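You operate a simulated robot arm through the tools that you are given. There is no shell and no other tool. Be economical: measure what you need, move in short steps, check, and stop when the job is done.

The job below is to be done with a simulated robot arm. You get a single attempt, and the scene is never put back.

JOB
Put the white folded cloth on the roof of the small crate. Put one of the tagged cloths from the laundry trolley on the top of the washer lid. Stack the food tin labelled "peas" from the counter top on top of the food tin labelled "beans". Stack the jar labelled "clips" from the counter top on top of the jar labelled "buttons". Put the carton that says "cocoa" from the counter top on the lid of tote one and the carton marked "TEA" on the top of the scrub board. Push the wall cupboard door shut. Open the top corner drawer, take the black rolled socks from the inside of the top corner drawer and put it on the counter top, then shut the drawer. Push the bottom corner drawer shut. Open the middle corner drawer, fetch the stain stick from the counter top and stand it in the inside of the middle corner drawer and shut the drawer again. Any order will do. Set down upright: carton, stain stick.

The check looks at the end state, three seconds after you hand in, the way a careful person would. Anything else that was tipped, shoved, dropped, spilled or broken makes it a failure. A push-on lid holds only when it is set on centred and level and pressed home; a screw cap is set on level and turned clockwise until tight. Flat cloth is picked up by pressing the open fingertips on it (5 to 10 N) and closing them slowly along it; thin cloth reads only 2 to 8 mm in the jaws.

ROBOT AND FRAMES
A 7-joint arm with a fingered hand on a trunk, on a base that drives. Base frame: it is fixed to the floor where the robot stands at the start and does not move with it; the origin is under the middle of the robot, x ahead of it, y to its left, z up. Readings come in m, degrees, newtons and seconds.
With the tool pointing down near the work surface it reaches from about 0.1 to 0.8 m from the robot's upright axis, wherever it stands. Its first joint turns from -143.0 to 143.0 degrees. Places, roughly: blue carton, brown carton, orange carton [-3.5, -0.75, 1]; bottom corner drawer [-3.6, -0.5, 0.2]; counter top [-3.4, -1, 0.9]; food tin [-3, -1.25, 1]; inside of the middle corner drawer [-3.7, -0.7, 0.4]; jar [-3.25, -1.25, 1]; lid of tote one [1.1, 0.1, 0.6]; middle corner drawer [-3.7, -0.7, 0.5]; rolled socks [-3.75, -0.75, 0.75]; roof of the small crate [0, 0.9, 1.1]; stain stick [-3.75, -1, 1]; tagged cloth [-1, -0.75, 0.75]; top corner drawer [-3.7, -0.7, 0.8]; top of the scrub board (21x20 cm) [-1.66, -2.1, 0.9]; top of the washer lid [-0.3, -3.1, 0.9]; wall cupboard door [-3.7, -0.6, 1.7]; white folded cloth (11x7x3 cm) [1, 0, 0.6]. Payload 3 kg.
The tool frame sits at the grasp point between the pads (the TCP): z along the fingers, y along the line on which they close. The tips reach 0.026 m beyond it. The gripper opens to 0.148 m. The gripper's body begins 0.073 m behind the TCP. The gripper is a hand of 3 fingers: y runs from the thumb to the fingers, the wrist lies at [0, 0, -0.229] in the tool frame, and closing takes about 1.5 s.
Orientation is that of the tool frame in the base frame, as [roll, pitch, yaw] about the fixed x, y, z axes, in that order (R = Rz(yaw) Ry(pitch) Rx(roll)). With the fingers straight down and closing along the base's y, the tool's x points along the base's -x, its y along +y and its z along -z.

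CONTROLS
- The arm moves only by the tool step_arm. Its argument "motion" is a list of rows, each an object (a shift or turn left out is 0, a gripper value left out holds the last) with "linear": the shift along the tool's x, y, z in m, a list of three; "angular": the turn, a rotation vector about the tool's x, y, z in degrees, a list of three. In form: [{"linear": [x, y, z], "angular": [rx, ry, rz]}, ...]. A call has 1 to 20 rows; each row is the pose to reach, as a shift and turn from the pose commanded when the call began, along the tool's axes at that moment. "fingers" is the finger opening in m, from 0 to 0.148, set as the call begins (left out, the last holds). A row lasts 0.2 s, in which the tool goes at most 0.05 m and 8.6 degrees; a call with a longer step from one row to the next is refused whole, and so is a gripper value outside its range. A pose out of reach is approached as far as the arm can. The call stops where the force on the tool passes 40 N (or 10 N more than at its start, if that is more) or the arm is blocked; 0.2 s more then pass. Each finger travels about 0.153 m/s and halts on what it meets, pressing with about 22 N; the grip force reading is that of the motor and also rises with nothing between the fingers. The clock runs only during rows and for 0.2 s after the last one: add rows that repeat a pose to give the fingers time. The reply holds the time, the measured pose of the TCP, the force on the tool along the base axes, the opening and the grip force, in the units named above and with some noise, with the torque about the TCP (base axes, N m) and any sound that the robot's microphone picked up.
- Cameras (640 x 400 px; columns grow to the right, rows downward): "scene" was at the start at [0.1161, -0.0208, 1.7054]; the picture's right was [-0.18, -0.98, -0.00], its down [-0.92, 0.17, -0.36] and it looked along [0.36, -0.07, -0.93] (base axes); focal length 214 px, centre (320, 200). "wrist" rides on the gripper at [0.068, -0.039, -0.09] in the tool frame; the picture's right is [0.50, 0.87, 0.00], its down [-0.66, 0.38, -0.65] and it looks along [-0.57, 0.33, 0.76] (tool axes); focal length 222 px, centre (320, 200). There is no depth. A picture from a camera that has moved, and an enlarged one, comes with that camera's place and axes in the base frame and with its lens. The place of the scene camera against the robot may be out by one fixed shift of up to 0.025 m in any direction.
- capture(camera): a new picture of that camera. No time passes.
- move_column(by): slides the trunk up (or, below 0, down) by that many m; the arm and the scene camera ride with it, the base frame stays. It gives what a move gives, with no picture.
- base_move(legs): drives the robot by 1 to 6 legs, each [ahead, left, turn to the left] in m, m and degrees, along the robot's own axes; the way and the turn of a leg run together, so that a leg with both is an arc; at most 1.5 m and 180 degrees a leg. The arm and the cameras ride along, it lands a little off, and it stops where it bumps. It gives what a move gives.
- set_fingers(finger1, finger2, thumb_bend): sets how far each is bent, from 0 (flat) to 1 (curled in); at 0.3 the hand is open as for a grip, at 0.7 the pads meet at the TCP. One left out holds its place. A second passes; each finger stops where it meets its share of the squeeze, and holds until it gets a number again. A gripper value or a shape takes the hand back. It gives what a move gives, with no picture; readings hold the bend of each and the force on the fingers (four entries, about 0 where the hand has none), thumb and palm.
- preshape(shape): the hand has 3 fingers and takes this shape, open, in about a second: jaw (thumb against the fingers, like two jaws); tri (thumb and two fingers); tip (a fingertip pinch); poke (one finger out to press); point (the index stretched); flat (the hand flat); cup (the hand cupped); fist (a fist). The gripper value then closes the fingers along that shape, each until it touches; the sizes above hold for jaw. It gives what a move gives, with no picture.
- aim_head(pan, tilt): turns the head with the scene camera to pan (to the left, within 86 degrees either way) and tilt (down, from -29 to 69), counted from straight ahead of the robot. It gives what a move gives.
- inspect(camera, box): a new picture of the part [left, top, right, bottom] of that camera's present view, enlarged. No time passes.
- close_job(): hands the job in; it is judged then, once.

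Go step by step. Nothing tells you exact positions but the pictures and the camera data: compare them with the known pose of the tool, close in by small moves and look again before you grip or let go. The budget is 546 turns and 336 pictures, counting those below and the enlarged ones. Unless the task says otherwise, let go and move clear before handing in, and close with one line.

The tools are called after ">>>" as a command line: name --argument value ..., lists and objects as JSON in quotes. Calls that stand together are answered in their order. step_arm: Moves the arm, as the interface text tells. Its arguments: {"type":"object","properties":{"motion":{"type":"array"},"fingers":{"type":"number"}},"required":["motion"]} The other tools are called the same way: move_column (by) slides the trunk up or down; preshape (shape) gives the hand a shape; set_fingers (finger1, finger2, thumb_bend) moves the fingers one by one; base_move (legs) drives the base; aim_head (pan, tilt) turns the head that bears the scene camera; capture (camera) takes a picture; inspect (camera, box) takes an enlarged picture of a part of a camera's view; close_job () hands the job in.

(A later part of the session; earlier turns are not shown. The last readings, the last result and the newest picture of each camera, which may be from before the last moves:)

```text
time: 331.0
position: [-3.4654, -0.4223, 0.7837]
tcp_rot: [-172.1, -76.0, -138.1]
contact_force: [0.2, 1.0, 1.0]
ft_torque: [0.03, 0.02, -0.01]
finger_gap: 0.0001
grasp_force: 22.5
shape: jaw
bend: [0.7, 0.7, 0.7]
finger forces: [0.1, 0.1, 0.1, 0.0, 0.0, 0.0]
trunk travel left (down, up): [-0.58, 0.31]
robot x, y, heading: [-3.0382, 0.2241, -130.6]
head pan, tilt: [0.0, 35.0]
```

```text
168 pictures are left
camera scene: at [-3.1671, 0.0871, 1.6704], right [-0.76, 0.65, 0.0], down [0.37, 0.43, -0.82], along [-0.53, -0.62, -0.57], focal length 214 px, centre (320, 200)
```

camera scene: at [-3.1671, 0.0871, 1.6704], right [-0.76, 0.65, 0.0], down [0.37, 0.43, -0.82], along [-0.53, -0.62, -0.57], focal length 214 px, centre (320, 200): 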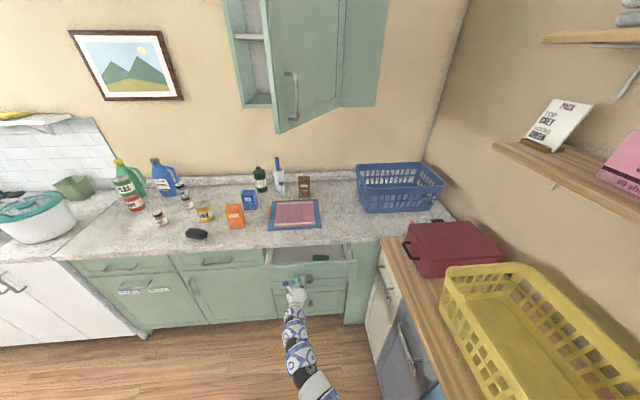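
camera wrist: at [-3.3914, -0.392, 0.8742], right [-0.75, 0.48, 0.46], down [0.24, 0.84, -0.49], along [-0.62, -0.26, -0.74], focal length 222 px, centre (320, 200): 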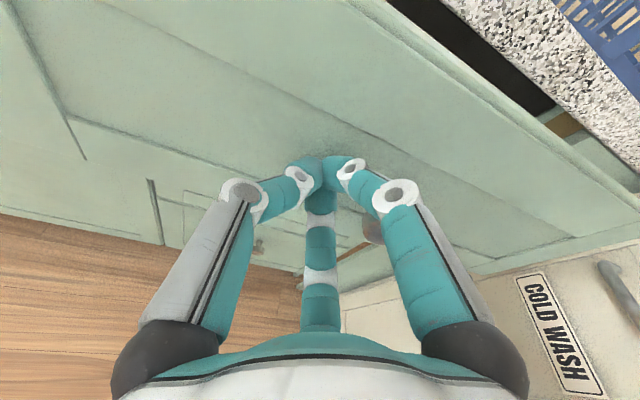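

The drawer is sliding in. Continuing until it stops.

>>> base_move --legs '[[0.12, 0, 0]]'

>>> base_move --legs '[[0.04, 0, 0]]'

>>> inspect --camera "scene" --box '[230, 200, 390, 360]'

>>> capture --camera "wrist"

```text
time: 332.3
position: [-3.5461, -0.5116, 0.7829]
tcp_rot: [-172.0, -76.0, -138.3]
contact_force: [0.4, 0.0, 0.3]
ft_torque: [-0.03, 0.01, -0.03]
finger_gap: 0.0
grasp_force: 21.2
shape: jaw
bend: [0.7, 0.7, 0.7]
finger forces: [0.0, 0.0, 0.1, 0.1, 0.1, 0.0]
trunk travel left (down, up): [-0.58, 0.31]
robot x, y, heading: [-3.1191, 0.1365, -131.2]
head pan, tilt: [0.0, 35.0]
```

```text
time: 333.2
position: [-3.5584, -0.5312, 0.7812]
tcp_rot: [-172.1, -75.7, -137.9]
contact_force: [3.7, 8.5, 0.8]
ft_torque: [0.03, 0.02, -0.05]
finger_gap: 0.0
grasp_force: 22.2
shape: jaw
bend: [0.7, 0.7, 0.69]
finger forces: [0.1, 0.1, 0.0, 0.0, 0.1, 0.1]
trunk travel left (down, up): [-0.58, 0.31]
robot x, y, heading: [-3.1342, 0.1117, -130.7]
head pan, tilt: [0.0, 35.0]
stopped in leg 1: the force on the tool passed its limit at 113 N (the readings are from after the stop); the commanded pose is now the measured one
```

```text
2.50 times, centred on (310, 280) of scene
camera zoom: at [-3.263, -0.0229, 1.6706], right [-0.76, 0.65, 0.0], down [0.38, 0.43, -0.82], along [-0.54, -0.62, -0.57], focal length 536 px, centre (345, 0)
```

zoom: 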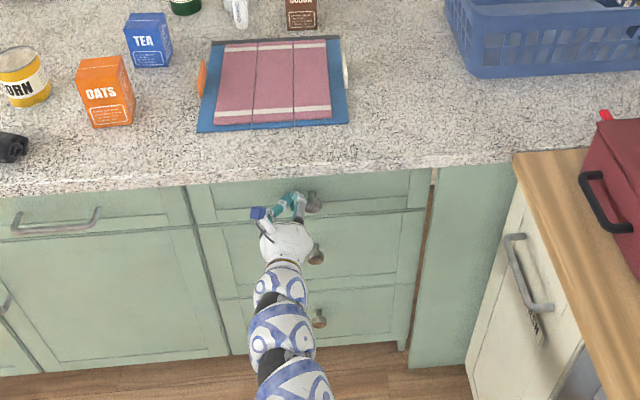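

```text
166 pictures are left
camera wrist: at [-3.4846, -0.5007, 0.8712], right [-0.75, 0.48, 0.46], down [0.24, 0.84, -0.49], along [-0.61, -0.26, -0.75], focal length 222 px, centre (320, 200)
```

wrist: 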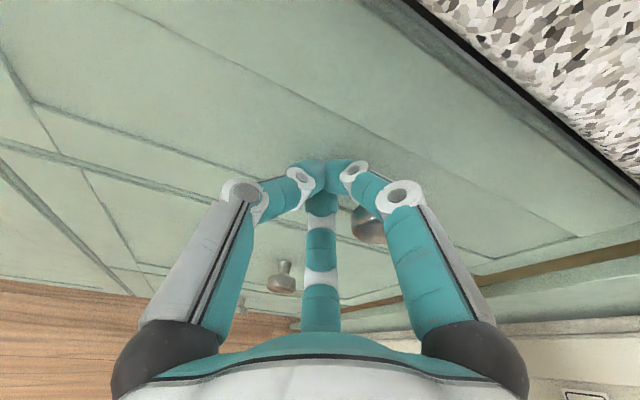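

The top drawer is shut. Now the middle drawer: back off a bit, lower the column and look at its knob.

>>> base_move --legs '[[-0.12, 0, 0]]'

>>> move_column --by -0.14

>>> step_arm --motion '[{"linear": [0, 0.01, 0]}, {"linear": [0, 0.02, 0]}, {"linear": [0, 0.02, 0]}, {"linear": [0, 0.02, 0]}]' --fingers 0.08

>>> capture --camera "wrist"

```text
time: 334.4
position: [-3.4804, -0.4408, 0.7815]
tcp_rot: [-172.1, -75.6, -138.0]
contact_force: [0.2, 0.4, 1.2]
ft_torque: [0.03, 0.01, 0.0]
finger_gap: 0.0001
grasp_force: 21.6
shape: jaw
bend: [0.7, 0.7, 0.69]
finger forces: [0.1, 0.0, 0.1, 0.1, 0.1, 0.0]
trunk travel left (down, up): [-0.58, 0.31]
robot x, y, heading: [-3.0588, 0.2031, -130.8]
head pan, tilt: [0.0, 35.0]
```

```text
time: 336.1
position: [-3.4792, -0.4413, 0.641]
tcp_rot: [-172.1, -75.7, -138.1]
contact_force: [-0.3, -0.3, 0.2]
ft_torque: [0.0, 0.01, -0.01]
finger_gap: 0.0
grasp_force: 22.6
shape: jaw
bend: [0.7, 0.7, 0.69]
finger forces: [0.0, 0.0, 0.1, 0.0, 0.0, 0.0]
trunk travel left (down, up): [-0.44, 0.45]
robot x, y, heading: [-3.0575, 0.2003, -130.8]
head pan, tilt: [0.0, 35.0]
```

```text
time: 337.1
position: [-3.4961, -0.4267, 0.6416]
tcp_rot: [-172.0, -75.7, -138.0]
contact_force: [0.0, -0.4, 0.4]
ft_torque: [0.02, -0.01, 0.03]
finger_gap: 0.0798
grasp_force: 0.1
shape: jaw
bend: [0.35, 0.35, 0.7]
finger forces: [0.0, 0.1, 0.0, 0.0, 0.0, 0.0]
trunk travel left (down, up): [-0.44, 0.45]
robot x, y, heading: [-3.0536, 0.2037, -130.7]
head pan, tilt: [0.0, 35.0]
```

```text
165 pictures are left
camera wrist: at [-3.4219, -0.3977, 0.731], right [-0.75, 0.48, 0.46], down [0.24, 0.84, -0.49], along [-0.61, -0.26, -0.75], focal length 222 px, centre (320, 200)
```

wrist: 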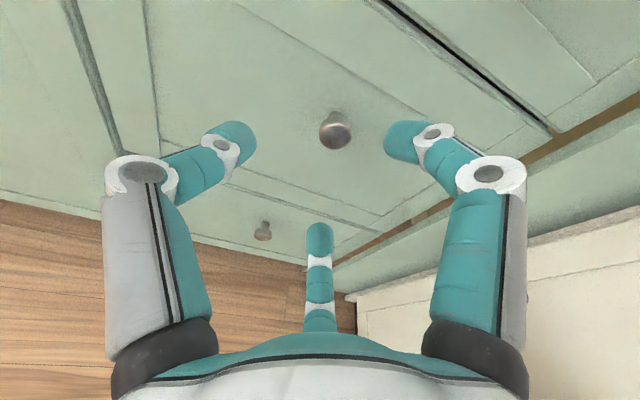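

The middle knob is at about (-3.584,-0.505,0.605). Approaching it.

>>> step_arm --motion '[{"linear": [-0.007, 0.018, 0.03]}, {"linear": [-0.007, 0.018, 0.06]}, {"linear": [-0.007, 0.018, 0.085]}, {"linear": [-0.007, 0.018, 0.1]}, {"linear": [-0.007, 0.018, 0.108]}, {"linear": [-0.007, 0.018, 0.108]}]'

>>> capture --camera "wrist"

```text
time: 338.5
position: [-3.5748, -0.4938, 0.6075]
tcp_rot: [-172.1, -75.7, -138.1]
contact_force: [-0.1, -0.1, 0.0]
ft_torque: [-0.01, 0.01, -0.01]
finger_gap: 0.08
grasp_force: 0.0
shape: jaw
bend: [0.34, 0.35, 0.7]
finger forces: [0.0, 0.0, 0.0, 0.0, 0.1, 0.1]
trunk travel left (down, up): [-0.44, 0.45]
robot x, y, heading: [-3.0555, 0.206, -131.0]
head pan, tilt: [0.0, 35.0]
```

```text
164 pictures are left
camera wrist: at [-3.5012, -0.4643, 0.6973], right [-0.75, 0.48, 0.45], down [0.24, 0.84, -0.49], along [-0.61, -0.26, -0.74], focal length 222 px, centre (320, 200)
```

wrist: 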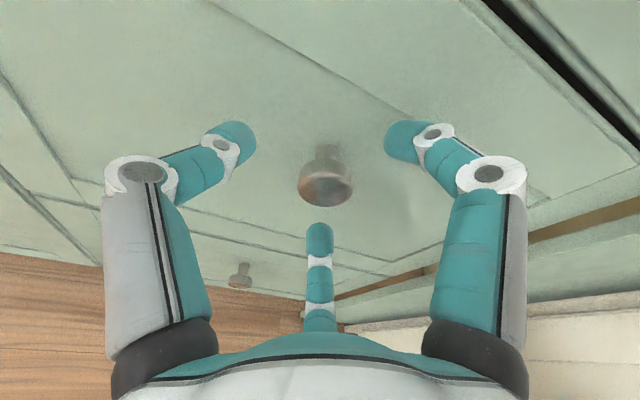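

>>> step_arm --motion '[{"linear": [0, 0.001, 0.006]}, {"linear": [0.001, 0.001, 0.01]}, {"linear": [0.001, 0.001, 0.01]}]'

>>> step_arm --motion '[{"linear": [0, 0, 0]}, {"linear": [0, 0, 0]}, {"linear": [0, 0, 0]}, {"linear": [0, 0, 0]}, {"linear": [0, 0, 0]}, {"linear": [0, 0, 0]}]' --fingers 0.0

>>> capture --camera "wrist"

```text
time: 339.3
position: [-3.5827, -0.5017, 0.6057]
tcp_rot: [-172.0, -75.6, -137.8]
contact_force: [0.2, -0.2, 0.2]
ft_torque: [0.03, 0.01, -0.01]
finger_gap: 0.0801
grasp_force: 0.1
shape: jaw
bend: [0.34, 0.35, 0.7]
finger forces: [0.1, 0.0, 0.0, 0.0, 0.0, 0.1]
trunk travel left (down, up): [-0.44, 0.45]
robot x, y, heading: [-3.062, 0.2038, -130.7]
head pan, tilt: [0.0, 35.0]
```

```text
time: 340.7
position: [-3.5825, -0.5023, 0.6042]
tcp_rot: [-172.1, -75.7, -137.9]
contact_force: [-1.3, -3.8, -1.7]
ft_torque: [0.16, -0.22, -0.04]
finger_gap: 0.0204
grasp_force: 22.0
shape: jaw
bend: [0.74, 0.76, 0.71]
finger forces: [14.9, 19.5, 0.1, 0.0, 17.5, 0.1]
trunk travel left (down, up): [-0.44, 0.45]
robot x, y, heading: [-3.0535, 0.2087, -130.8]
head pan, tilt: [0.0, 35.0]
```

```text
163 pictures are left
camera wrist: at [-3.5084, -0.4721, 0.6961], right [-0.75, 0.48, 0.45], down [0.24, 0.84, -0.49], along [-0.61, -0.26, -0.75], focal length 222 px, centre (320, 200)
```

wrist: 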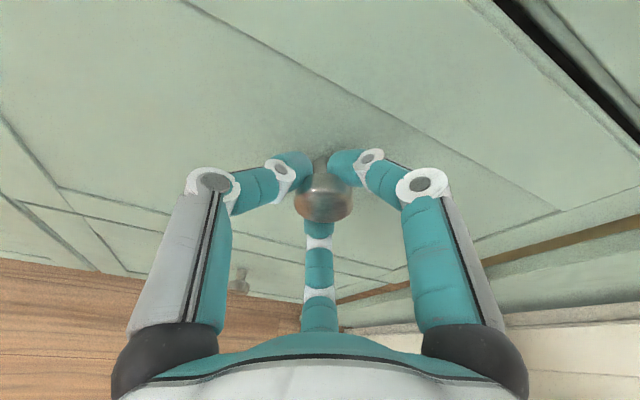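

Good grip. Pulling with the base, straight back 0.26 m.

>>> base_move --legs '[[-0.26, 0, 0]]'

>>> capture --camera "scene"

```text
time: 342.5
position: [-3.4128, -0.3074, 0.6062]
tcp_rot: [-171.7, -75.6, -138.1]
contact_force: [2.1, -2.6, -0.6]
ft_torque: [-0.05, -0.04, 0.03]
finger_gap: 0.0155
grasp_force: 22.1
shape: jaw
bend: [0.75, 0.79, 0.74]
finger forces: [0.1, 0.4, 0.0, 0.0, 0.0, 0.1]
trunk travel left (down, up): [-0.44, 0.45]
robot x, y, heading: [-2.8865, 0.4002, -131.0]
head pan, tilt: [0.0, 35.0]
```

```text
162 pictures are left
camera scene: at [-3.0159, 0.2618, 1.5305], right [-0.76, 0.66, 0.0], down [0.38, 0.43, -0.82], along [-0.54, -0.62, -0.57], focal length 214 px, centre (320, 200)
```

scene: 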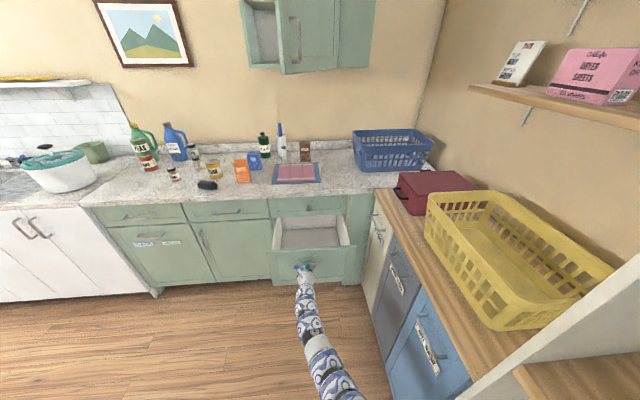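

The middle drawer is open. Before fetching the stick I'll shut the cupboard door with the same horizontal hand: release the knob, back off and raise high.

>>> step_arm --motion '[{"linear": [0, 0, 0]}, {"linear": [0, 0, 0]}, {"linear": [0, 0, 0]}, {"linear": [0, 0, -0.03]}, {"linear": [0, 0, -0.07]}]' --fingers 0.1

>>> base_move --legs '[[-0.1, 0.12, 0]]'

>>> move_column --by 0.4

>>> step_arm --motion '[{"linear": [0.04, 0, 0]}, {"linear": [0.08, 0, 0]}, {"linear": [0.12, 0, 0]}, {"linear": [0.16, 0, 0]}, {"linear": [0.2, 0, 0]}, {"linear": [0.24, 0, 0]}, {"linear": [0.28, 0, 0]}, {"linear": [0.32, 0, 0]}, {"linear": [0.36, 0, 0]}, {"linear": [0.4, 0, 0]}, {"linear": [0.44, 0, 0]}]' --fingers 0.0

>>> capture --camera "scene"

```text
time: 343.7
position: [-3.3684, -0.2546, 0.6239]
tcp_rot: [-171.8, -75.6, -138.2]
contact_force: [0.5, 0.7, 0.4]
ft_torque: [0.01, 0.0, -0.03]
finger_gap: 0.0999
grasp_force: 0.1
shape: jaw
bend: [0.29, 0.29, 0.72]
finger forces: [0.0, 0.0, 0.0, 0.0, 0.1, 0.0]
trunk travel left (down, up): [-0.44, 0.45]
robot x, y, heading: [-2.8844, 0.3978, -130.9]
head pan, tilt: [0.0, 35.0]
```

```text
time: 345.1
position: [-3.215, -0.2562, 0.6228]
tcp_rot: [-171.7, -75.6, -138.3]
contact_force: [-0.2, 0.8, 0.4]
ft_torque: [0.03, -0.01, 0.0]
finger_gap: 0.0997
grasp_force: 0.0
shape: jaw
bend: [0.29, 0.29, 0.72]
finger forces: [0.0, 0.1, 0.1, 0.0, 0.0, 0.0]
trunk travel left (down, up): [-0.44, 0.45]
robot x, y, heading: [-2.7312, 0.3924, -130.8]
head pan, tilt: [0.0, 35.0]
```

```text
time: 348.9
position: [-3.215, -0.2573, 1.0234]
tcp_rot: [-171.7, -75.6, -138.3]
contact_force: [0.7, 0.6, 0.1]
ft_torque: [0.02, 0.03, -0.01]
finger_gap: 0.0996
grasp_force: 0.0
shape: jaw
bend: [0.29, 0.29, 0.72]
finger forces: [0.1, 0.1, 0.0, 0.0, 0.0, 0.1]
trunk travel left (down, up): [-0.84, 0.05]
robot x, y, heading: [-2.7273, 0.3952, -131.0]
head pan, tilt: [0.0, 35.0]
```

```text
time: 351.4
position: [-3.2969, -0.3293, 1.4488]
tcp_rot: [-171.8, -75.5, -138.4]
contact_force: [-0.5, 0.2, 0.2]
ft_torque: [0.01, 0.01, -0.04]
finger_gap: 0.0001
grasp_force: 22.0
shape: jaw
bend: [0.7, 0.7, 0.7]
finger forces: [0.0, 0.0, 0.0, 0.0, 0.0, 0.0]
trunk travel left (down, up): [-0.84, 0.05]
robot x, y, heading: [-2.7291, 0.3952, -131.3]
head pan, tilt: [0.0, 35.0]
```

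```text
161 pictures are left
camera scene: at [-2.8601, 0.2587, 1.9304], right [-0.75, 0.66, 0.0], down [0.38, 0.43, -0.82], along [-0.54, -0.62, -0.57], focal length 214 px, centre (320, 200)
```

scene: 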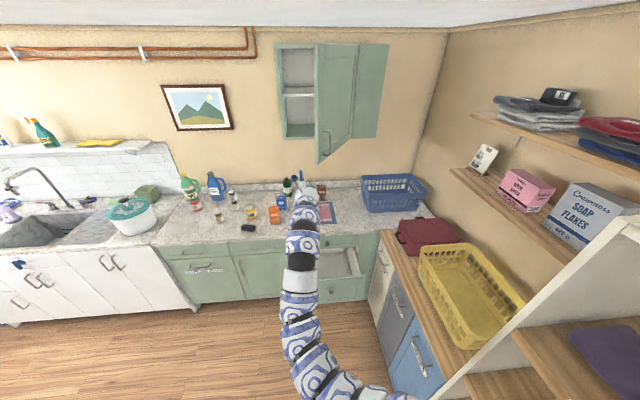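

The free edge of the door is at about (a 0.70, out 0.04). I'll raise the hand to door height and go to its right side.

>>> step_arm --motion '[{"linear": [0.03, 0, 0]}, {"linear": [0.06, 0.0, 0]}, {"linear": [0.09, 0.0, 0]}, {"linear": [0.1, 0.04, 0]}, {"linear": [0.1, 0.08, 0]}]'

>>> base_move --legs '[[0.0, -0.1, 0]]'

>>> aim_head --pan 0 --tilt 20

>>> capture --camera "scene"

>>> capture --camera "wrist"

```text
time: 352.6
position: [-3.3747, -0.2938, 1.5418]
tcp_rot: [-172.0, -75.5, -138.1]
contact_force: [0.1, 0.3, 0.9]
ft_torque: [-0.04, 0.0, 0.01]
finger_gap: 0.0002
grasp_force: 22.4
shape: jaw
bend: [0.7, 0.7, 0.7]
finger forces: [0.1, 0.0, 0.0, 0.0, 0.0, 0.1]
trunk travel left (down, up): [-0.84, 0.05]
robot x, y, heading: [-2.7292, 0.3933, -131.2]
head pan, tilt: [0.0, 35.0]
```

```text
time: 353.7
position: [-3.454, -0.2263, 1.5421]
tcp_rot: [-171.5, -75.6, -138.7]
contact_force: [0.0, 0.1, -0.4]
ft_torque: [-0.01, -0.01, 0.02]
finger_gap: 0.0001
grasp_force: 22.1
shape: jaw
bend: [0.7, 0.7, 0.7]
finger forces: [0.0, 0.0, 0.0, 0.0, 0.0, 0.0]
trunk travel left (down, up): [-0.84, 0.05]
robot x, y, heading: [-2.8086, 0.4644, -131.2]
head pan, tilt: [0.0, 35.0]
```

```text
time: 354.5
position: [-3.4517, -0.2272, 1.5412]
tcp_rot: [-171.9, -75.6, -138.4]
contact_force: [-1.0, -0.6, -0.3]
ft_torque: [-0.01, 0.03, -0.03]
finger_gap: 0.0
grasp_force: 21.2
shape: jaw
bend: [0.7, 0.7, 0.7]
finger forces: [0.0, 0.0, 0.0, 0.0, 0.1, 0.0]
trunk travel left (down, up): [-0.84, 0.05]
robot x, y, heading: [-2.8027, 0.4651, -131.5]
head pan, tilt: [0.0, 20.0]
```

```text
160 pictures are left
camera scene: at [-2.9394, 0.3217, 1.9542], right [-0.75, 0.66, 0.0], down [0.23, 0.26, -0.94], along [-0.62, -0.71, -0.34], focal length 214 px, centre (320, 200)
```

scene: 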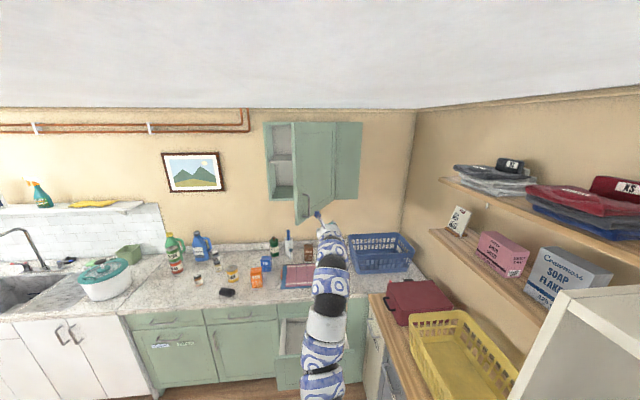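

```text
159 pictures are left
camera wrist: at [-3.3791, -0.1971, 1.6318], right [-0.75, 0.48, 0.45], down [0.24, 0.84, -0.49], along [-0.61, -0.26, -0.75], focal length 222 px, centre (320, 200)
```

wrist: 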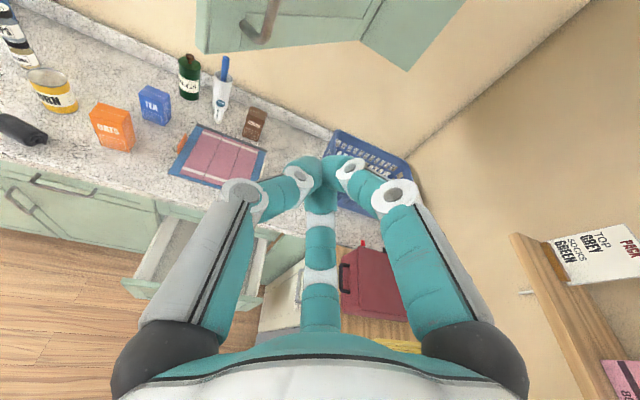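

The hand is to the right of the door at its lower part. I'll advance and sweep it along the closing arc with short base moves.

>>> base_move --legs '[[0.17, 0.0, 0]]'

>>> base_move --legs '[[0.06, 0.05, 0]]'

>>> capture --camera "scene"

>>> capture --camera "wrist"

```text
time: 355.9
position: [-3.5661, -0.3563, 1.5397]
tcp_rot: [-171.9, -75.4, -138.3]
contact_force: [-0.1, -0.4, 0.2]
ft_torque: [0.01, 0.01, -0.01]
finger_gap: 0.0
grasp_force: 22.0
shape: jaw
bend: [0.7, 0.7, 0.7]
finger forces: [0.0, 0.0, 0.1, 0.1, 0.0, 0.0]
trunk travel left (down, up): [-0.84, 0.05]
robot x, y, heading: [-2.9183, 0.3325, -131.1]
head pan, tilt: [0.0, 20.0]
```

```text
time: 357.0
position: [-3.5675, -0.4345, 1.5401]
tcp_rot: [-172.2, -75.5, -138.0]
contact_force: [-0.7, -0.2, 0.2]
ft_torque: [0.02, 0.05, 0.0]
finger_gap: 0.0
grasp_force: 22.1
shape: jaw
bend: [0.7, 0.7, 0.7]
finger forces: [0.1, 0.0, 0.0, 0.0, 0.1, 0.0]
trunk travel left (down, up): [-0.84, 0.05]
robot x, y, heading: [-2.9206, 0.2581, -131.3]
head pan, tilt: [0.0, 20.0]
```

```text
158 pictures are left
camera scene: at [-3.0537, 0.1134, 1.9542], right [-0.75, 0.66, 0.0], down [0.23, 0.26, -0.94], along [-0.62, -0.71, -0.34], focal length 214 px, centre (320, 200)
```

scene: 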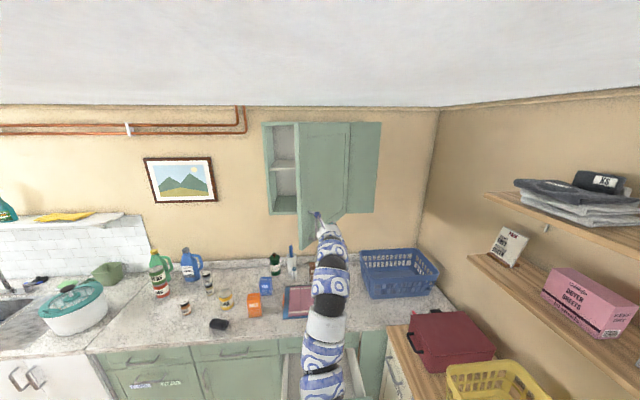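

```text
157 pictures are left
camera wrist: at [-3.4931, -0.4053, 1.631], right [-0.75, 0.48, 0.45], down [0.24, 0.84, -0.49], along [-0.61, -0.26, -0.75], focal length 222 px, centre (320, 200)
```

wrist: 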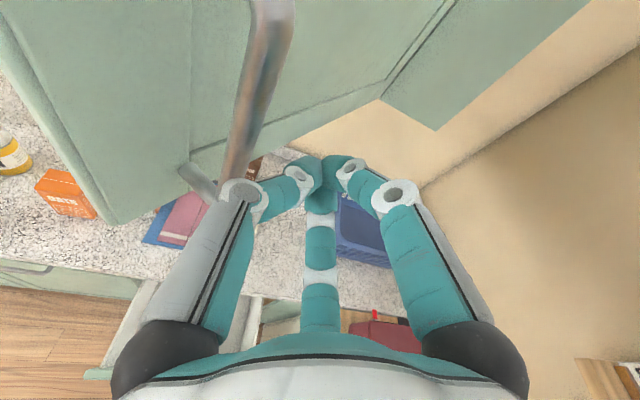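

The hand is beside the door face, just above its lower edge. Sweeping left now.

>>> base_move --legs '[[0.05, 0.1, 0]]'

>>> capture --camera "wrist"

```text
time: 358.2
position: [-3.5214, -0.5427, 1.5405]
tcp_rot: [-172.3, -75.5, -137.8]
contact_force: [1.1, 0.1, 0.8]
ft_torque: [-0.01, 0.0, -0.08]
finger_gap: 0.0001
grasp_force: 21.3
shape: jaw
bend: [0.7, 0.7, 0.7]
finger forces: [0.0, 0.0, 0.1, 0.1, 0.0, 0.0]
trunk travel left (down, up): [-0.84, 0.05]
robot x, y, heading: [-2.8821, 0.1482, -131.0]
head pan, tilt: [0.0, 20.0]
```

```text
156 pictures are left
camera wrist: at [-3.4476, -0.5123, 1.631], right [-0.75, 0.48, 0.46], down [0.24, 0.84, -0.49], along [-0.61, -0.26, -0.75], focal length 222 px, centre (320, 200)
```

wrist: 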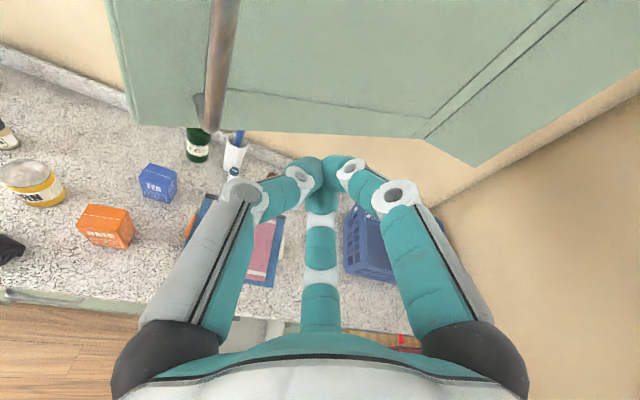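

The door is swinging shut. Continue pushing forward.

>>> base_move --legs '[[0.1, 0.07, 0]]'

>>> base_move --legs '[[0.1, 0.02, 0]]'

>>> capture --camera "wrist"

>>> capture --camera "scene"

```text
time: 359.4
position: [-3.535, -0.6654, 1.5399]
tcp_rot: [-172.3, -75.5, -137.8]
contact_force: [0.1, 0.0, 0.7]
ft_torque: [-0.03, 0.04, 0.01]
finger_gap: 0.0
grasp_force: 21.9
shape: jaw
bend: [0.7, 0.7, 0.7]
finger forces: [0.0, 0.1, 0.1, 0.0, 0.0, 0.0]
trunk travel left (down, up): [-0.84, 0.05]
robot x, y, heading: [-2.8929, 0.0291, -131.0]
head pan, tilt: [0.0, 20.0]
```

```text
time: 360.6
position: [-3.5857, -0.7545, 1.5398]
tcp_rot: [-172.1, -75.6, -137.8]
contact_force: [0.2, -0.2, 0.1]
ft_torque: [0.0, 0.02, 0.0]
finger_gap: 0.0
grasp_force: 21.5
shape: jaw
bend: [0.7, 0.7, 0.7]
finger forces: [0.1, 0.0, 0.0, 0.1, 0.0, 0.1]
trunk travel left (down, up): [-0.84, 0.05]
robot x, y, heading: [-2.9467, -0.0576, -130.7]
head pan, tilt: [0.0, 20.0]
```

```text
155 pictures are left
camera wrist: at [-3.5126, -0.7248, 1.6302], right [-0.75, 0.47, 0.45], down [0.24, 0.84, -0.48], along [-0.61, -0.26, -0.75], focal length 222 px, centre (320, 200)
```

wrist: 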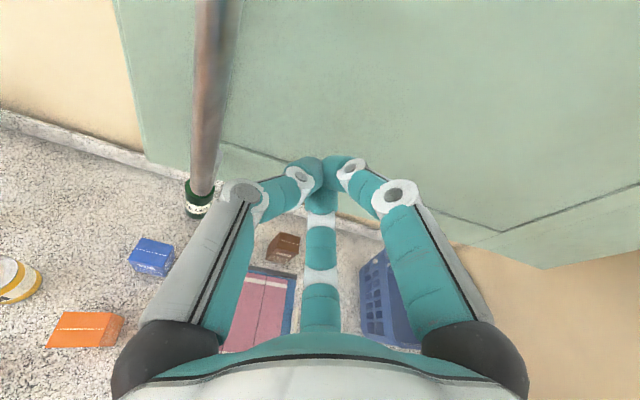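

```text
154 pictures are left
camera scene: at [-3.0761, -0.2036, 1.9541], right [-0.76, 0.66, 0.0], down [0.22, 0.26, -0.94], along [-0.62, -0.71, -0.34], focal length 214 px, centre (320, 200)
```

scene: 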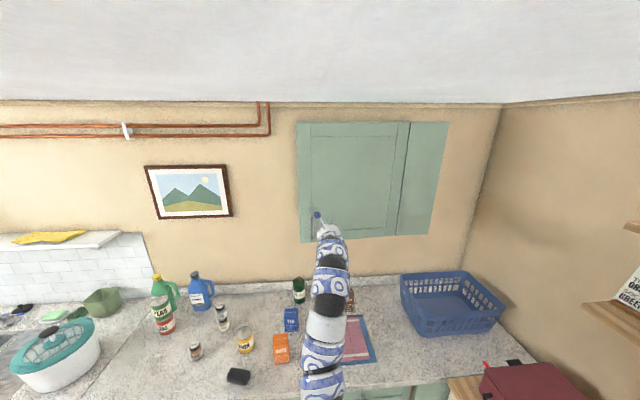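

Almost shut. A little more until it stops.

>>> base_move --legs '[[0.06, 0.0, 0]]'

>>> base_move --legs '[[0.03, 0.0, 0]]'

>>> inspect --camera "scene" --box '[240, 100, 480, 270]'

```text
time: 361.6
position: [-3.6175, -0.793, 1.5385]
tcp_rot: [-172.1, -75.2, -137.5]
contact_force: [1.2, 1.3, -0.2]
ft_torque: [0.02, 0.0, -0.03]
finger_gap: 0.0002
grasp_force: 21.9
shape: jaw
bend: [0.7, 0.7, 0.69]
finger forces: [0.0, 0.0, 0.0, 0.0, 0.1, 0.0]
trunk travel left (down, up): [-0.84, 0.05]
robot x, y, heading: [-2.9752, -0.0986, -130.8]
head pan, tilt: [0.0, 20.0]
stopped in leg 1: the force on the tool passed its limit at 108 N (the readings are from after the stop); the commanded pose is now the measured one
```

```text
time: 362.4
position: [-3.6178, -0.795, 1.5415]
tcp_rot: [-171.7, -75.2, -137.7]
contact_force: [21.1, 27.3, 4.7]
ft_torque: [-0.04, 0.01, 0.03]
finger_gap: 0.0
grasp_force: 21.8
shape: jaw
bend: [0.7, 0.7, 0.69]
finger forces: [0.1, 0.1, 0.1, 0.0, 0.0, 0.0]
trunk travel left (down, up): [-0.84, 0.05]
robot x, y, heading: [-2.9829, -0.1093, -130.8]
head pan, tilt: [0.0, 20.0]
stopped in leg 1: the force on the tool passed its limit at 63 N (the readings are from after the stop); the commanded pose is now the measured one
```

```text
2.35 times, centred on (360, 185) of scene
camera zoom: at [-3.1106, -0.2412, 1.9551], right [-0.75, 0.66, 0.0], down [0.22, 0.25, -0.94], along [-0.62, -0.71, -0.34], focal length 505 px, centre (226, 235)
```

zoom: 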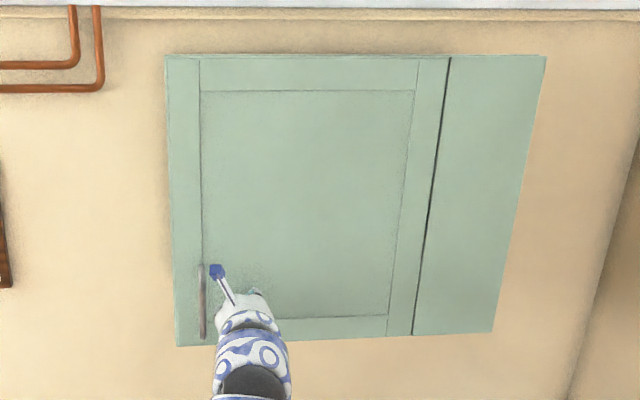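

The cupboard door is shut. Next the stain stick: I'll back off, lower the hand and turn it nearly vertical (20° lean).

>>> base_move --legs '[[-0.4, 0.1, 0]]'

>>> step_arm --motion '[{"linear": [-0.04, 0, 0], "angular": [0, 0, 0]}, {"linear": [-0.08, 0, 0], "angular": [0, -6, 0]}, {"linear": [-0.12, 0, 0], "angular": [0, -12, 0]}, {"linear": [-0.16, 0, 0], "angular": [0, -18, 0]}, {"linear": [-0.2, 0, 0], "angular": [0, -24, 0]}, {"linear": [-0.24, 0, 0], "angular": [0, -30, 0]}, {"linear": [-0.28, 0, 0], "angular": [0, -36, 0]}, {"linear": [-0.32, 0, 0], "angular": [0, -42, 0]}, {"linear": [-0.34, 0, 0], "angular": [0, -50, 0]}, {"linear": [-0.34, 0, 0], "angular": [0, -56, 0]}]' --fingers 0.09

>>> capture --camera "wrist"

>>> aim_head --pan 0 --tilt 35

>>> capture --camera "scene"

```text
time: 364.9
position: [-3.2879, -0.5612, 1.5381]
tcp_rot: [-172.0, -75.0, -138.1]
contact_force: [-0.2, -0.3, 0.5]
ft_torque: [0.02, 0.04, -0.01]
finger_gap: 0.0001
grasp_force: 21.9
shape: jaw
bend: [0.7, 0.7, 0.69]
finger forces: [0.0, 0.0, 0.0, 0.0, 0.0, 0.0]
trunk travel left (down, up): [-0.84, 0.05]
robot x, y, heading: [-2.6433, 0.1244, -131.6]
head pan, tilt: [0.0, 20.0]
```

```text
time: 367.1
position: [-3.223, -0.5047, 1.2089]
tcp_rot: [-177.7, -19.1, -131.1]
contact_force: [0.7, 0.1, -0.4]
ft_torque: [-0.03, 0.03, 0.01]
finger_gap: 0.0899
grasp_force: 0.1
shape: jaw
bend: [0.32, 0.32, 0.7]
finger forces: [0.0, 0.0, 0.0, 0.0, 0.1, 0.1]
trunk travel left (down, up): [-0.84, 0.05]
robot x, y, heading: [-2.6436, 0.1272, -131.6]
head pan, tilt: [0.0, 20.0]
```

```text
152 pictures are left
camera wrist: at [-3.2186, -0.5539, 1.3187], right [-0.97, 0.2, 0.13], down [0.24, 0.89, 0.39], along [-0.04, 0.41, -0.91], focal length 222 px, centre (320, 200)
```

wrist: 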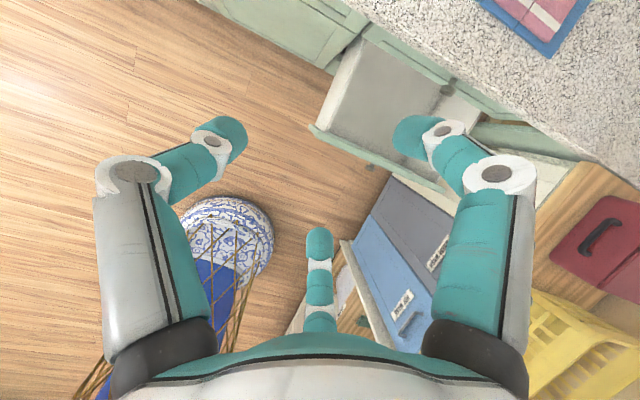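

```text
time: 367.9
position: [-3.2236, -0.5042, 1.2089]
tcp_rot: [-177.8, -19.2, -131.1]
contact_force: [-0.8, 0.1, 0.2]
ft_torque: [0.0, -0.01, 0.0]
finger_gap: 0.09
grasp_force: 0.0
shape: jaw
bend: [0.32, 0.32, 0.7]
finger forces: [0.0, 0.1, 0.0, 0.1, 0.0, 0.1]
trunk travel left (down, up): [-0.84, 0.05]
robot x, y, heading: [-2.6444, 0.125, -131.8]
head pan, tilt: [0.0, 35.0]
```

```text
151 pictures are left
camera scene: at [-2.7747, -0.01, 1.9305], right [-0.75, 0.66, 0.0], down [0.38, 0.43, -0.82], along [-0.54, -0.61, -0.57], focal length 214 px, centre (320, 200)
```

scene: 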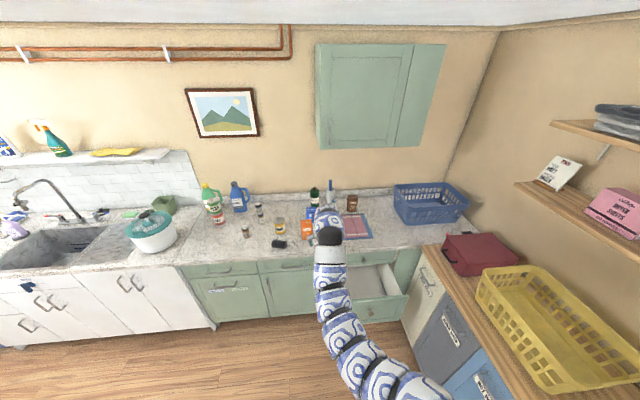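

The door stays shut. Now I'll drive left of the open drawer, closer to the counter.

>>> base_move --legs '[[0, 0.245, 0], [0.6, 0, 0]]'

>>> capture --camera "wrist"

>>> capture --camera "scene"

```text
time: 372.6
position: [-3.4343, -1.103, 1.2095]
tcp_rot: [-177.9, -19.0, -131.3]
contact_force: [-0.9, -0.5, 0.1]
ft_torque: [0.01, 0.01, 0.0]
finger_gap: 0.09
grasp_force: 0.1
shape: jaw
bend: [0.32, 0.32, 0.7]
finger forces: [0.0, 0.0, 0.0, 0.1, 0.0, 0.0]
trunk travel left (down, up): [-0.84, 0.05]
robot x, y, heading: [-2.8485, -0.4718, -131.8]
head pan, tilt: [0.0, 35.0]
```

```text
150 pictures are left
camera wrist: at [-3.4303, -1.1527, 1.319], right [-0.97, 0.21, 0.13], down [0.24, 0.89, 0.39], along [-0.04, 0.41, -0.91], focal length 222 px, centre (320, 200)
```

wrist: 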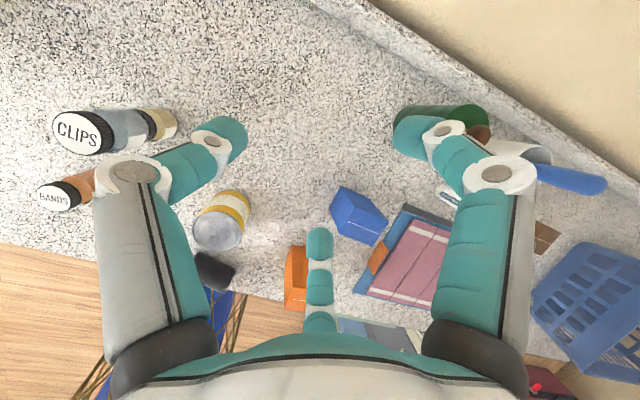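

```text
149 pictures are left
camera scene: at [-2.984, -0.6113, 1.9304], right [-0.75, 0.67, 0.0], down [0.38, 0.43, -0.82], along [-0.55, -0.61, -0.57], focal length 214 px, centre (320, 200)
```

scene: 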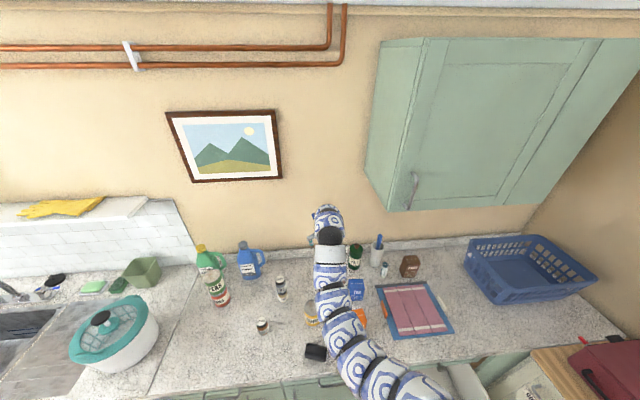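

The stick is at about (a 0.58, out -0.48). I'll close in another 0.13 m and reach over.

>>> base_move --legs '[[0.13, -0.01, 0]]'

>>> step_arm --motion '[{"linear": [0, 0.04, 0]}, {"linear": [0, 0.08, 0]}, {"linear": [0, 0.12, 0]}, {"linear": [-0.02, 0.16, 0.0]}, {"linear": [-0.03, 0.2, 0.0]}, {"linear": [-0.04, 0.24, 0]}, {"linear": [-0.04, 0.28, 0.0]}, {"linear": [-0.04, 0.28, 0.0]}]'

>>> capture --camera "wrist"

```text
time: 373.9
position: [-3.5297, -1.1955, 1.2077]
tcp_rot: [-177.8, -19.0, -131.4]
contact_force: [0.2, -0.5, 0.0]
ft_torque: [0.03, -0.02, 0.03]
finger_gap: 0.0904
grasp_force: 0.1
shape: jaw
bend: [0.32, 0.32, 0.7]
finger forces: [0.0, 0.0, 0.1, 0.0, 0.1, 0.0]
trunk travel left (down, up): [-0.84, 0.05]
robot x, y, heading: [-2.9498, -0.5659, -131.8]
head pan, tilt: [0.0, 35.0]
```

```text
time: 375.9
position: [-3.6607, -1.1371, 1.1926]
tcp_rot: [-178.1, -19.4, -122.6]
contact_force: [40.5, 56.6, 22.7]
ft_torque: [-6.41, 3.95, 0.99]
finger_gap: 0.0826
grasp_force: 0.1
shape: jaw
bend: [0.78, 0.32, 0.7]
finger forces: [26.8, 0.1, 0.0, 0.1, 0.1, 0.0]
trunk travel left (down, up): [-0.84, 0.05]
robot x, y, heading: [-2.9703, -0.6108, -123.8]
head pan, tilt: [0.0, 35.0]
stopped in row 8: the arm was blocked; the commanded pose is now the measured one
```

```text
148 pictures are left
camera wrist: at [-3.6489, -1.1846, 1.3034], right [-0.99, 0.06, 0.14], down [0.11, 0.92, 0.39], along [-0.1, 0.4, -0.91], focal length 222 px, centre (320, 200)
```

wrist: 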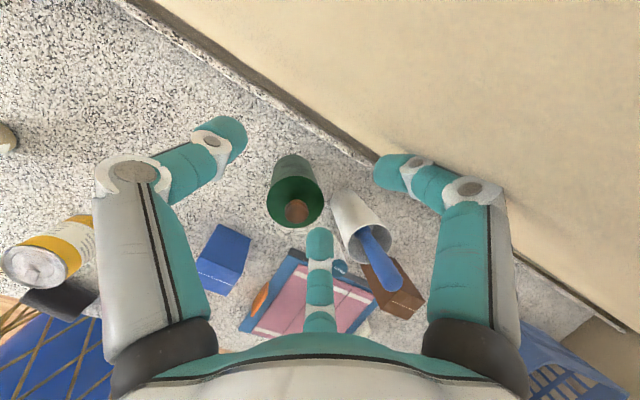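

The fingertips hit the wall; I must back away at once.

>>> base_move --legs '[[-0.12, 0, 0]]'

>>> capture --camera "wrist"

>>> capture --camera "scene"

```text
time: 377.2
position: [-3.5987, -1.0481, 1.1831]
tcp_rot: [-178.2, -18.8, -122.6]
contact_force: [0.0, 0.8, 0.2]
ft_torque: [-0.03, 0.03, -0.01]
finger_gap: 0.0897
grasp_force: 0.0
shape: jaw
bend: [0.32, 0.32, 0.7]
finger forces: [0.0, 0.1, 0.1, 0.1, 0.0, 0.0]
trunk travel left (down, up): [-0.84, 0.05]
robot x, y, heading: [-2.9103, -0.5147, -123.7]
head pan, tilt: [0.0, 35.0]
```

```text
147 pictures are left
camera wrist: at [-3.5863, -1.0971, 1.2929], right [-0.99, 0.06, 0.13], down [0.11, 0.91, 0.4], along [-0.1, 0.41, -0.91], focal length 222 px, centre (320, 200)
```

wrist: 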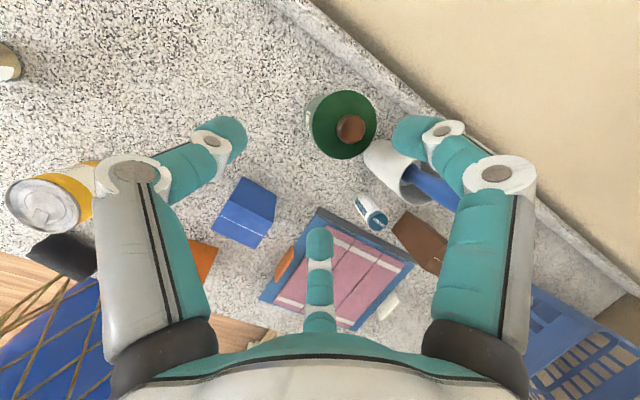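

```text
146 pictures are left
camera scene: at [-3.0086, -0.6778, 1.9297], right [-0.83, 0.56, 0.01], down [0.31, 0.48, -0.82], along [-0.46, -0.68, -0.58], focal length 214 px, centre (320, 200)
```

scene: 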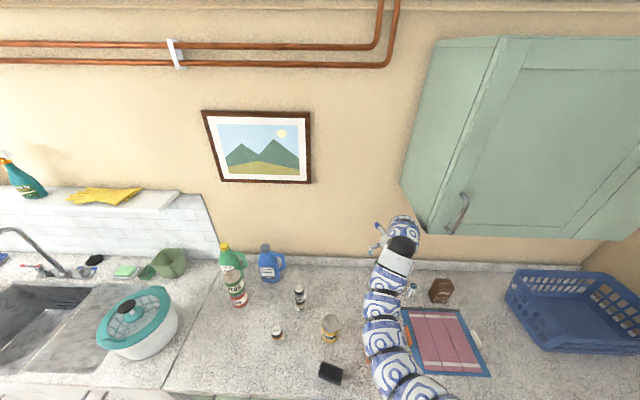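

Nothing was disturbed. The stick stands at (-3.714,-0.906). I'll move to a point above it along the tool axis.

>>> step_arm --motion '[{"linear": [-0.03, 0.03, 0.005]}, {"linear": [-0.055, 0.065, 0.01]}, {"linear": [-0.08, 0.1, 0.02]}, {"linear": [-0.105, 0.14, 0.03]}, {"linear": [-0.1276, 0.18, 0.04]}, {"linear": [-0.1276, 0.18, 0.0415]}]' --fingers 0.08

>>> capture --camera "wrist"

```text
time: 378.6
position: [-3.6981, -0.8582, 1.0943]
tcp_rot: [-177.6, -18.8, -122.7]
contact_force: [-0.3, 0.0, 0.5]
ft_torque: [0.03, 0.01, -0.01]
finger_gap: 0.0803
grasp_force: 0.1
shape: jaw
bend: [0.34, 0.34, 0.7]
finger forces: [0.0, 0.0, 0.0, 0.0, 0.0, 0.0]
trunk travel left (down, up): [-0.84, 0.05]
robot x, y, heading: [-2.908, -0.5159, -124.0]
head pan, tilt: [0.0, 35.0]
```

```text
145 pictures are left
camera wrist: at [-3.6877, -0.9061, 1.2043], right [-0.99, 0.06, 0.13], down [0.11, 0.91, 0.39], along [-0.09, 0.4, -0.91], focal length 222 px, centre (320, 200)
```

wrist: 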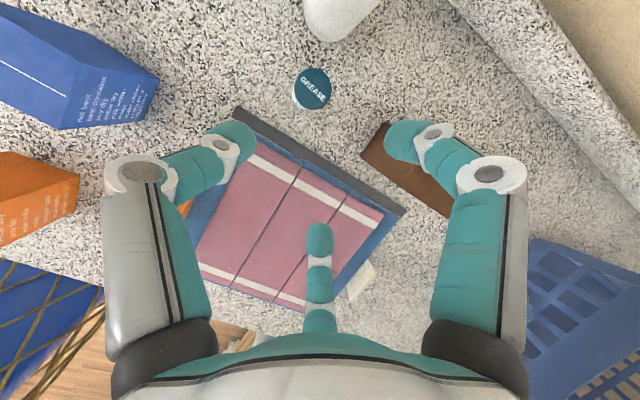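

Triangulated, the stick's top is at (-3.711,-0.914,0.989). Aligning and descending.

>>> step_arm --motion '[{"linear": [0.0074, -0.014, 0.02]}, {"linear": [0.0074, -0.014, 0.05]}, {"linear": [0.0074, -0.014, 0.08]}, {"linear": [0.0074, -0.014, 0.08]}]'

>>> capture --camera "wrist"

```text
time: 379.6
position: [-3.7, -0.8941, 1.0228]
tcp_rot: [-177.5, -19.0, -122.8]
contact_force: [-0.1, 0.7, -0.9]
ft_torque: [0.0, 0.02, -0.01]
finger_gap: 0.0801
grasp_force: 0.0
shape: jaw
bend: [0.34, 0.34, 0.7]
finger forces: [0.0, 0.0, 0.1, 0.0, 0.1, 0.1]
trunk travel left (down, up): [-0.84, 0.05]
robot x, y, heading: [-2.9093, -0.5153, -123.6]
head pan, tilt: [0.0, 35.0]
```

```text
144 pictures are left
camera wrist: at [-3.6894, -0.9429, 1.1327], right [-0.99, 0.06, 0.13], down [0.11, 0.91, 0.39], along [-0.09, 0.4, -0.91], focal length 222 px, centre (320, 200)
```

wrist: 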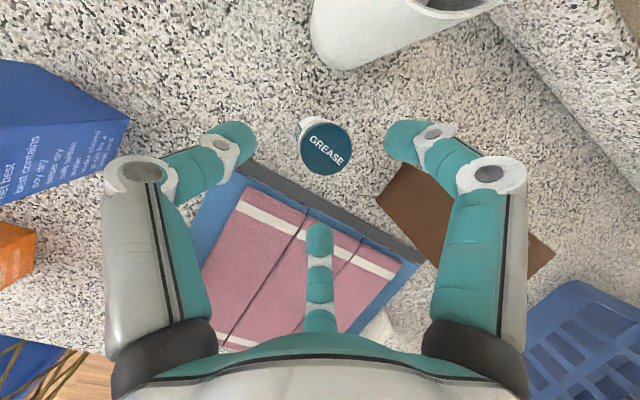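

>>> step_arm --motion '[{"linear": [0, 0.001, 0.02]}, {"linear": [0, 0.001, 0.04]}, {"linear": [0, 0.001, 0.06]}, {"linear": [0, 0.001, 0.068]}, {"linear": [0, 0.001, 0.068]}]'

>>> capture --camera "wrist"

```text
time: 380.8
position: [-3.7115, -0.9119, 0.9564]
tcp_rot: [-177.6, -18.9, -122.8]
contact_force: [-0.1, 0.0, -0.7]
ft_torque: [0.0, 0.0, 0.01]
finger_gap: 0.0804
grasp_force: 0.1
shape: jaw
bend: [0.34, 0.34, 0.7]
finger forces: [0.1, 0.0, 0.0, 0.0, 0.0, 0.0]
trunk travel left (down, up): [-0.84, 0.05]
robot x, y, heading: [-2.9065, -0.5175, -123.7]
head pan, tilt: [0.0, 35.0]
```

```text
143 pictures are left
camera wrist: at [-3.7005, -0.9606, 1.0673], right [-0.99, 0.06, 0.13], down [0.11, 0.91, 0.39], along [-0.09, 0.4, -0.91], focal length 222 px, centre (320, 200)
```

wrist: 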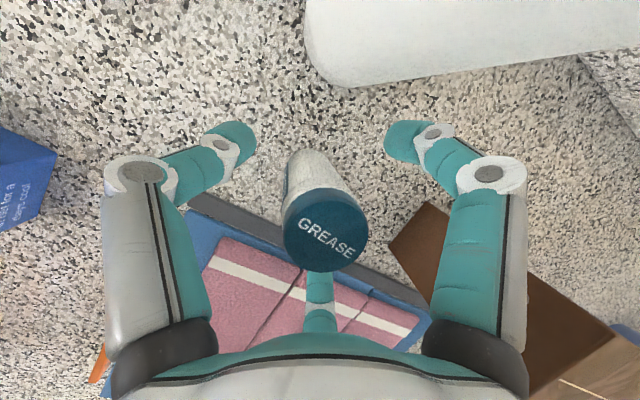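

The stick is centred between the digits. Closing.

>>> step_arm --motion '[{"linear": [0, 0, 0]}, {"linear": [0, 0, 0]}, {"linear": [0, 0, 0]}, {"linear": [0, 0, 0]}, {"linear": [0, 0, 0]}, {"linear": [0, 0, 0]}]' --fingers 0.01

>>> capture --camera "wrist"

```text
time: 382.2
position: [-3.7111, -0.912, 0.9579]
tcp_rot: [-177.6, -19.0, -122.8]
contact_force: [-0.6, 0.2, 0.1]
ft_torque: [-0.01, -0.06, 0.0]
finger_gap: 0.0246
grasp_force: 21.8
shape: jaw
bend: [0.75, 0.74, 0.7]
finger forces: [18.8, 20.1, 0.0, 0.0, 22.2, 0.0]
trunk travel left (down, up): [-0.84, 0.05]
robot x, y, heading: [-2.9074, -0.516, -123.5]
head pan, tilt: [0.0, 35.0]
```

```text
142 pictures are left
camera wrist: at [-3.7006, -0.9606, 1.0677], right [-0.99, 0.06, 0.13], down [0.11, 0.91, 0.39], along [-0.09, 0.4, -0.91], focal length 222 px, centre (320, 200)
```

wrist: 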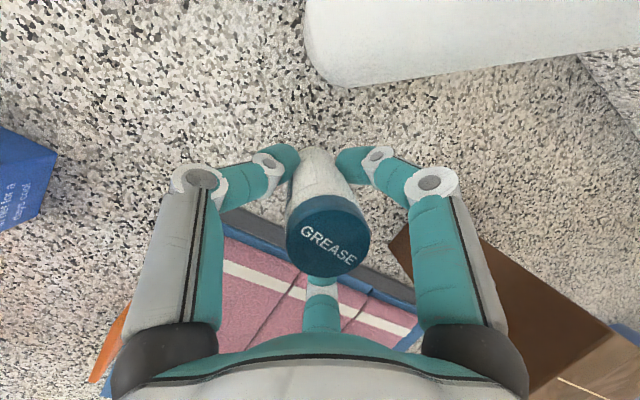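

Gripped and upright. I'll lift it vertically, then carry it over the drawer by moving only the base, keeping the arm as it is.

>>> step_arm --motion '[{"linear": [0.0129, -0.0013, -0.0378]}, {"linear": [0.0258, -0.0026, -0.0757]}, {"linear": [0.0386, -0.004, -0.1135]}, {"linear": [0.0515, -0.0053, -0.1514]}, {"linear": [0.0644, -0.0066, -0.189]}]'

>>> base_move --legs '[[-0.49, -0.058, 0]]'

>>> capture --camera "wrist"

>>> aim_head --pan -20 --tilt 45

>>> capture --camera "scene"

```text
time: 383.4
position: [-3.7126, -0.9015, 1.1396]
tcp_rot: [-176.9, -17.9, -123.2]
contact_force: [-0.3, -0.2, -0.6]
ft_torque: [-0.01, 0.02, -0.03]
finger_gap: 0.0248
grasp_force: 21.9
shape: jaw
bend: [0.75, 0.74, 0.7]
finger forces: [19.3, 19.7, 0.1, 0.1, 22.1, 0.0]
trunk travel left (down, up): [-0.84, 0.05]
robot x, y, heading: [-2.9064, -0.5137, -123.7]
head pan, tilt: [0.0, 35.0]
```

```text
time: 386.3
position: [-3.4907, -0.4631, 1.158]
tcp_rot: [-177.6, -19.1, -123.5]
contact_force: [0.3, -0.3, -1.6]
ft_torque: [-0.03, 0.03, 0.01]
finger_gap: 0.0246
grasp_force: 21.8
shape: jaw
bend: [0.75, 0.74, 0.7]
finger forces: [19.8, 20.1, 0.0, 0.0, 22.5, 0.0]
trunk travel left (down, up): [-0.84, 0.05]
robot x, y, heading: [-2.681, -0.0774, -124.6]
head pan, tilt: [0.0, 35.0]
```

```text
141 pictures are left
camera wrist: at [-3.4802, -0.5127, 1.2684], right [-0.99, 0.07, 0.13], down [0.12, 0.91, 0.39], along [-0.09, 0.4, -0.91], focal length 222 px, centre (320, 200)
```

wrist: 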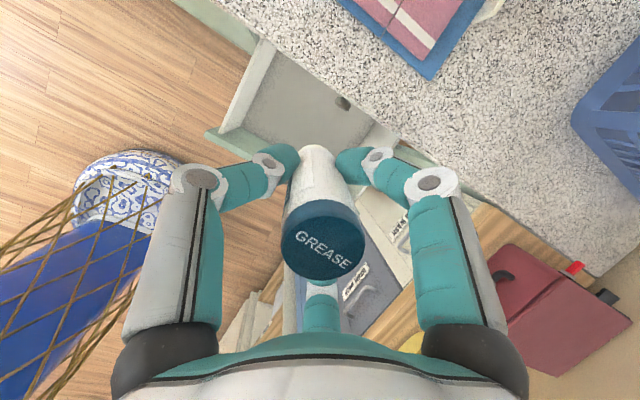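

```text
time: 387.1
position: [-3.4914, -0.4638, 1.1583]
tcp_rot: [-177.7, -18.9, -123.3]
contact_force: [0.2, -0.3, -1.0]
ft_torque: [-0.01, -0.02, 0.01]
finger_gap: 0.0246
grasp_force: 21.8
shape: jaw
bend: [0.75, 0.74, 0.7]
finger forces: [19.8, 20.1, 0.0, 0.0, 22.6, 0.0]
trunk travel left (down, up): [-0.84, 0.05]
robot x, y, heading: [-2.684, -0.0761, -124.8]
head pan, tilt: [-20.0, 45.0]
```

```text
140 pictures are left
camera scene: at [-2.8123, -0.2011, 1.9157], right [-0.58, 0.81, 0.0], down [0.58, 0.41, -0.71], along [-0.58, -0.41, -0.71], focal length 214 px, centre (320, 200)
```

scene: 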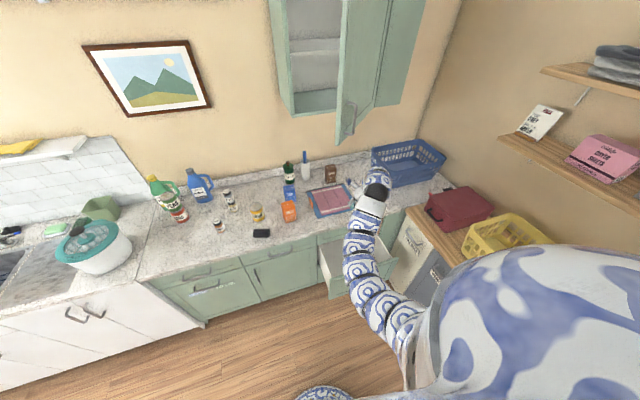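

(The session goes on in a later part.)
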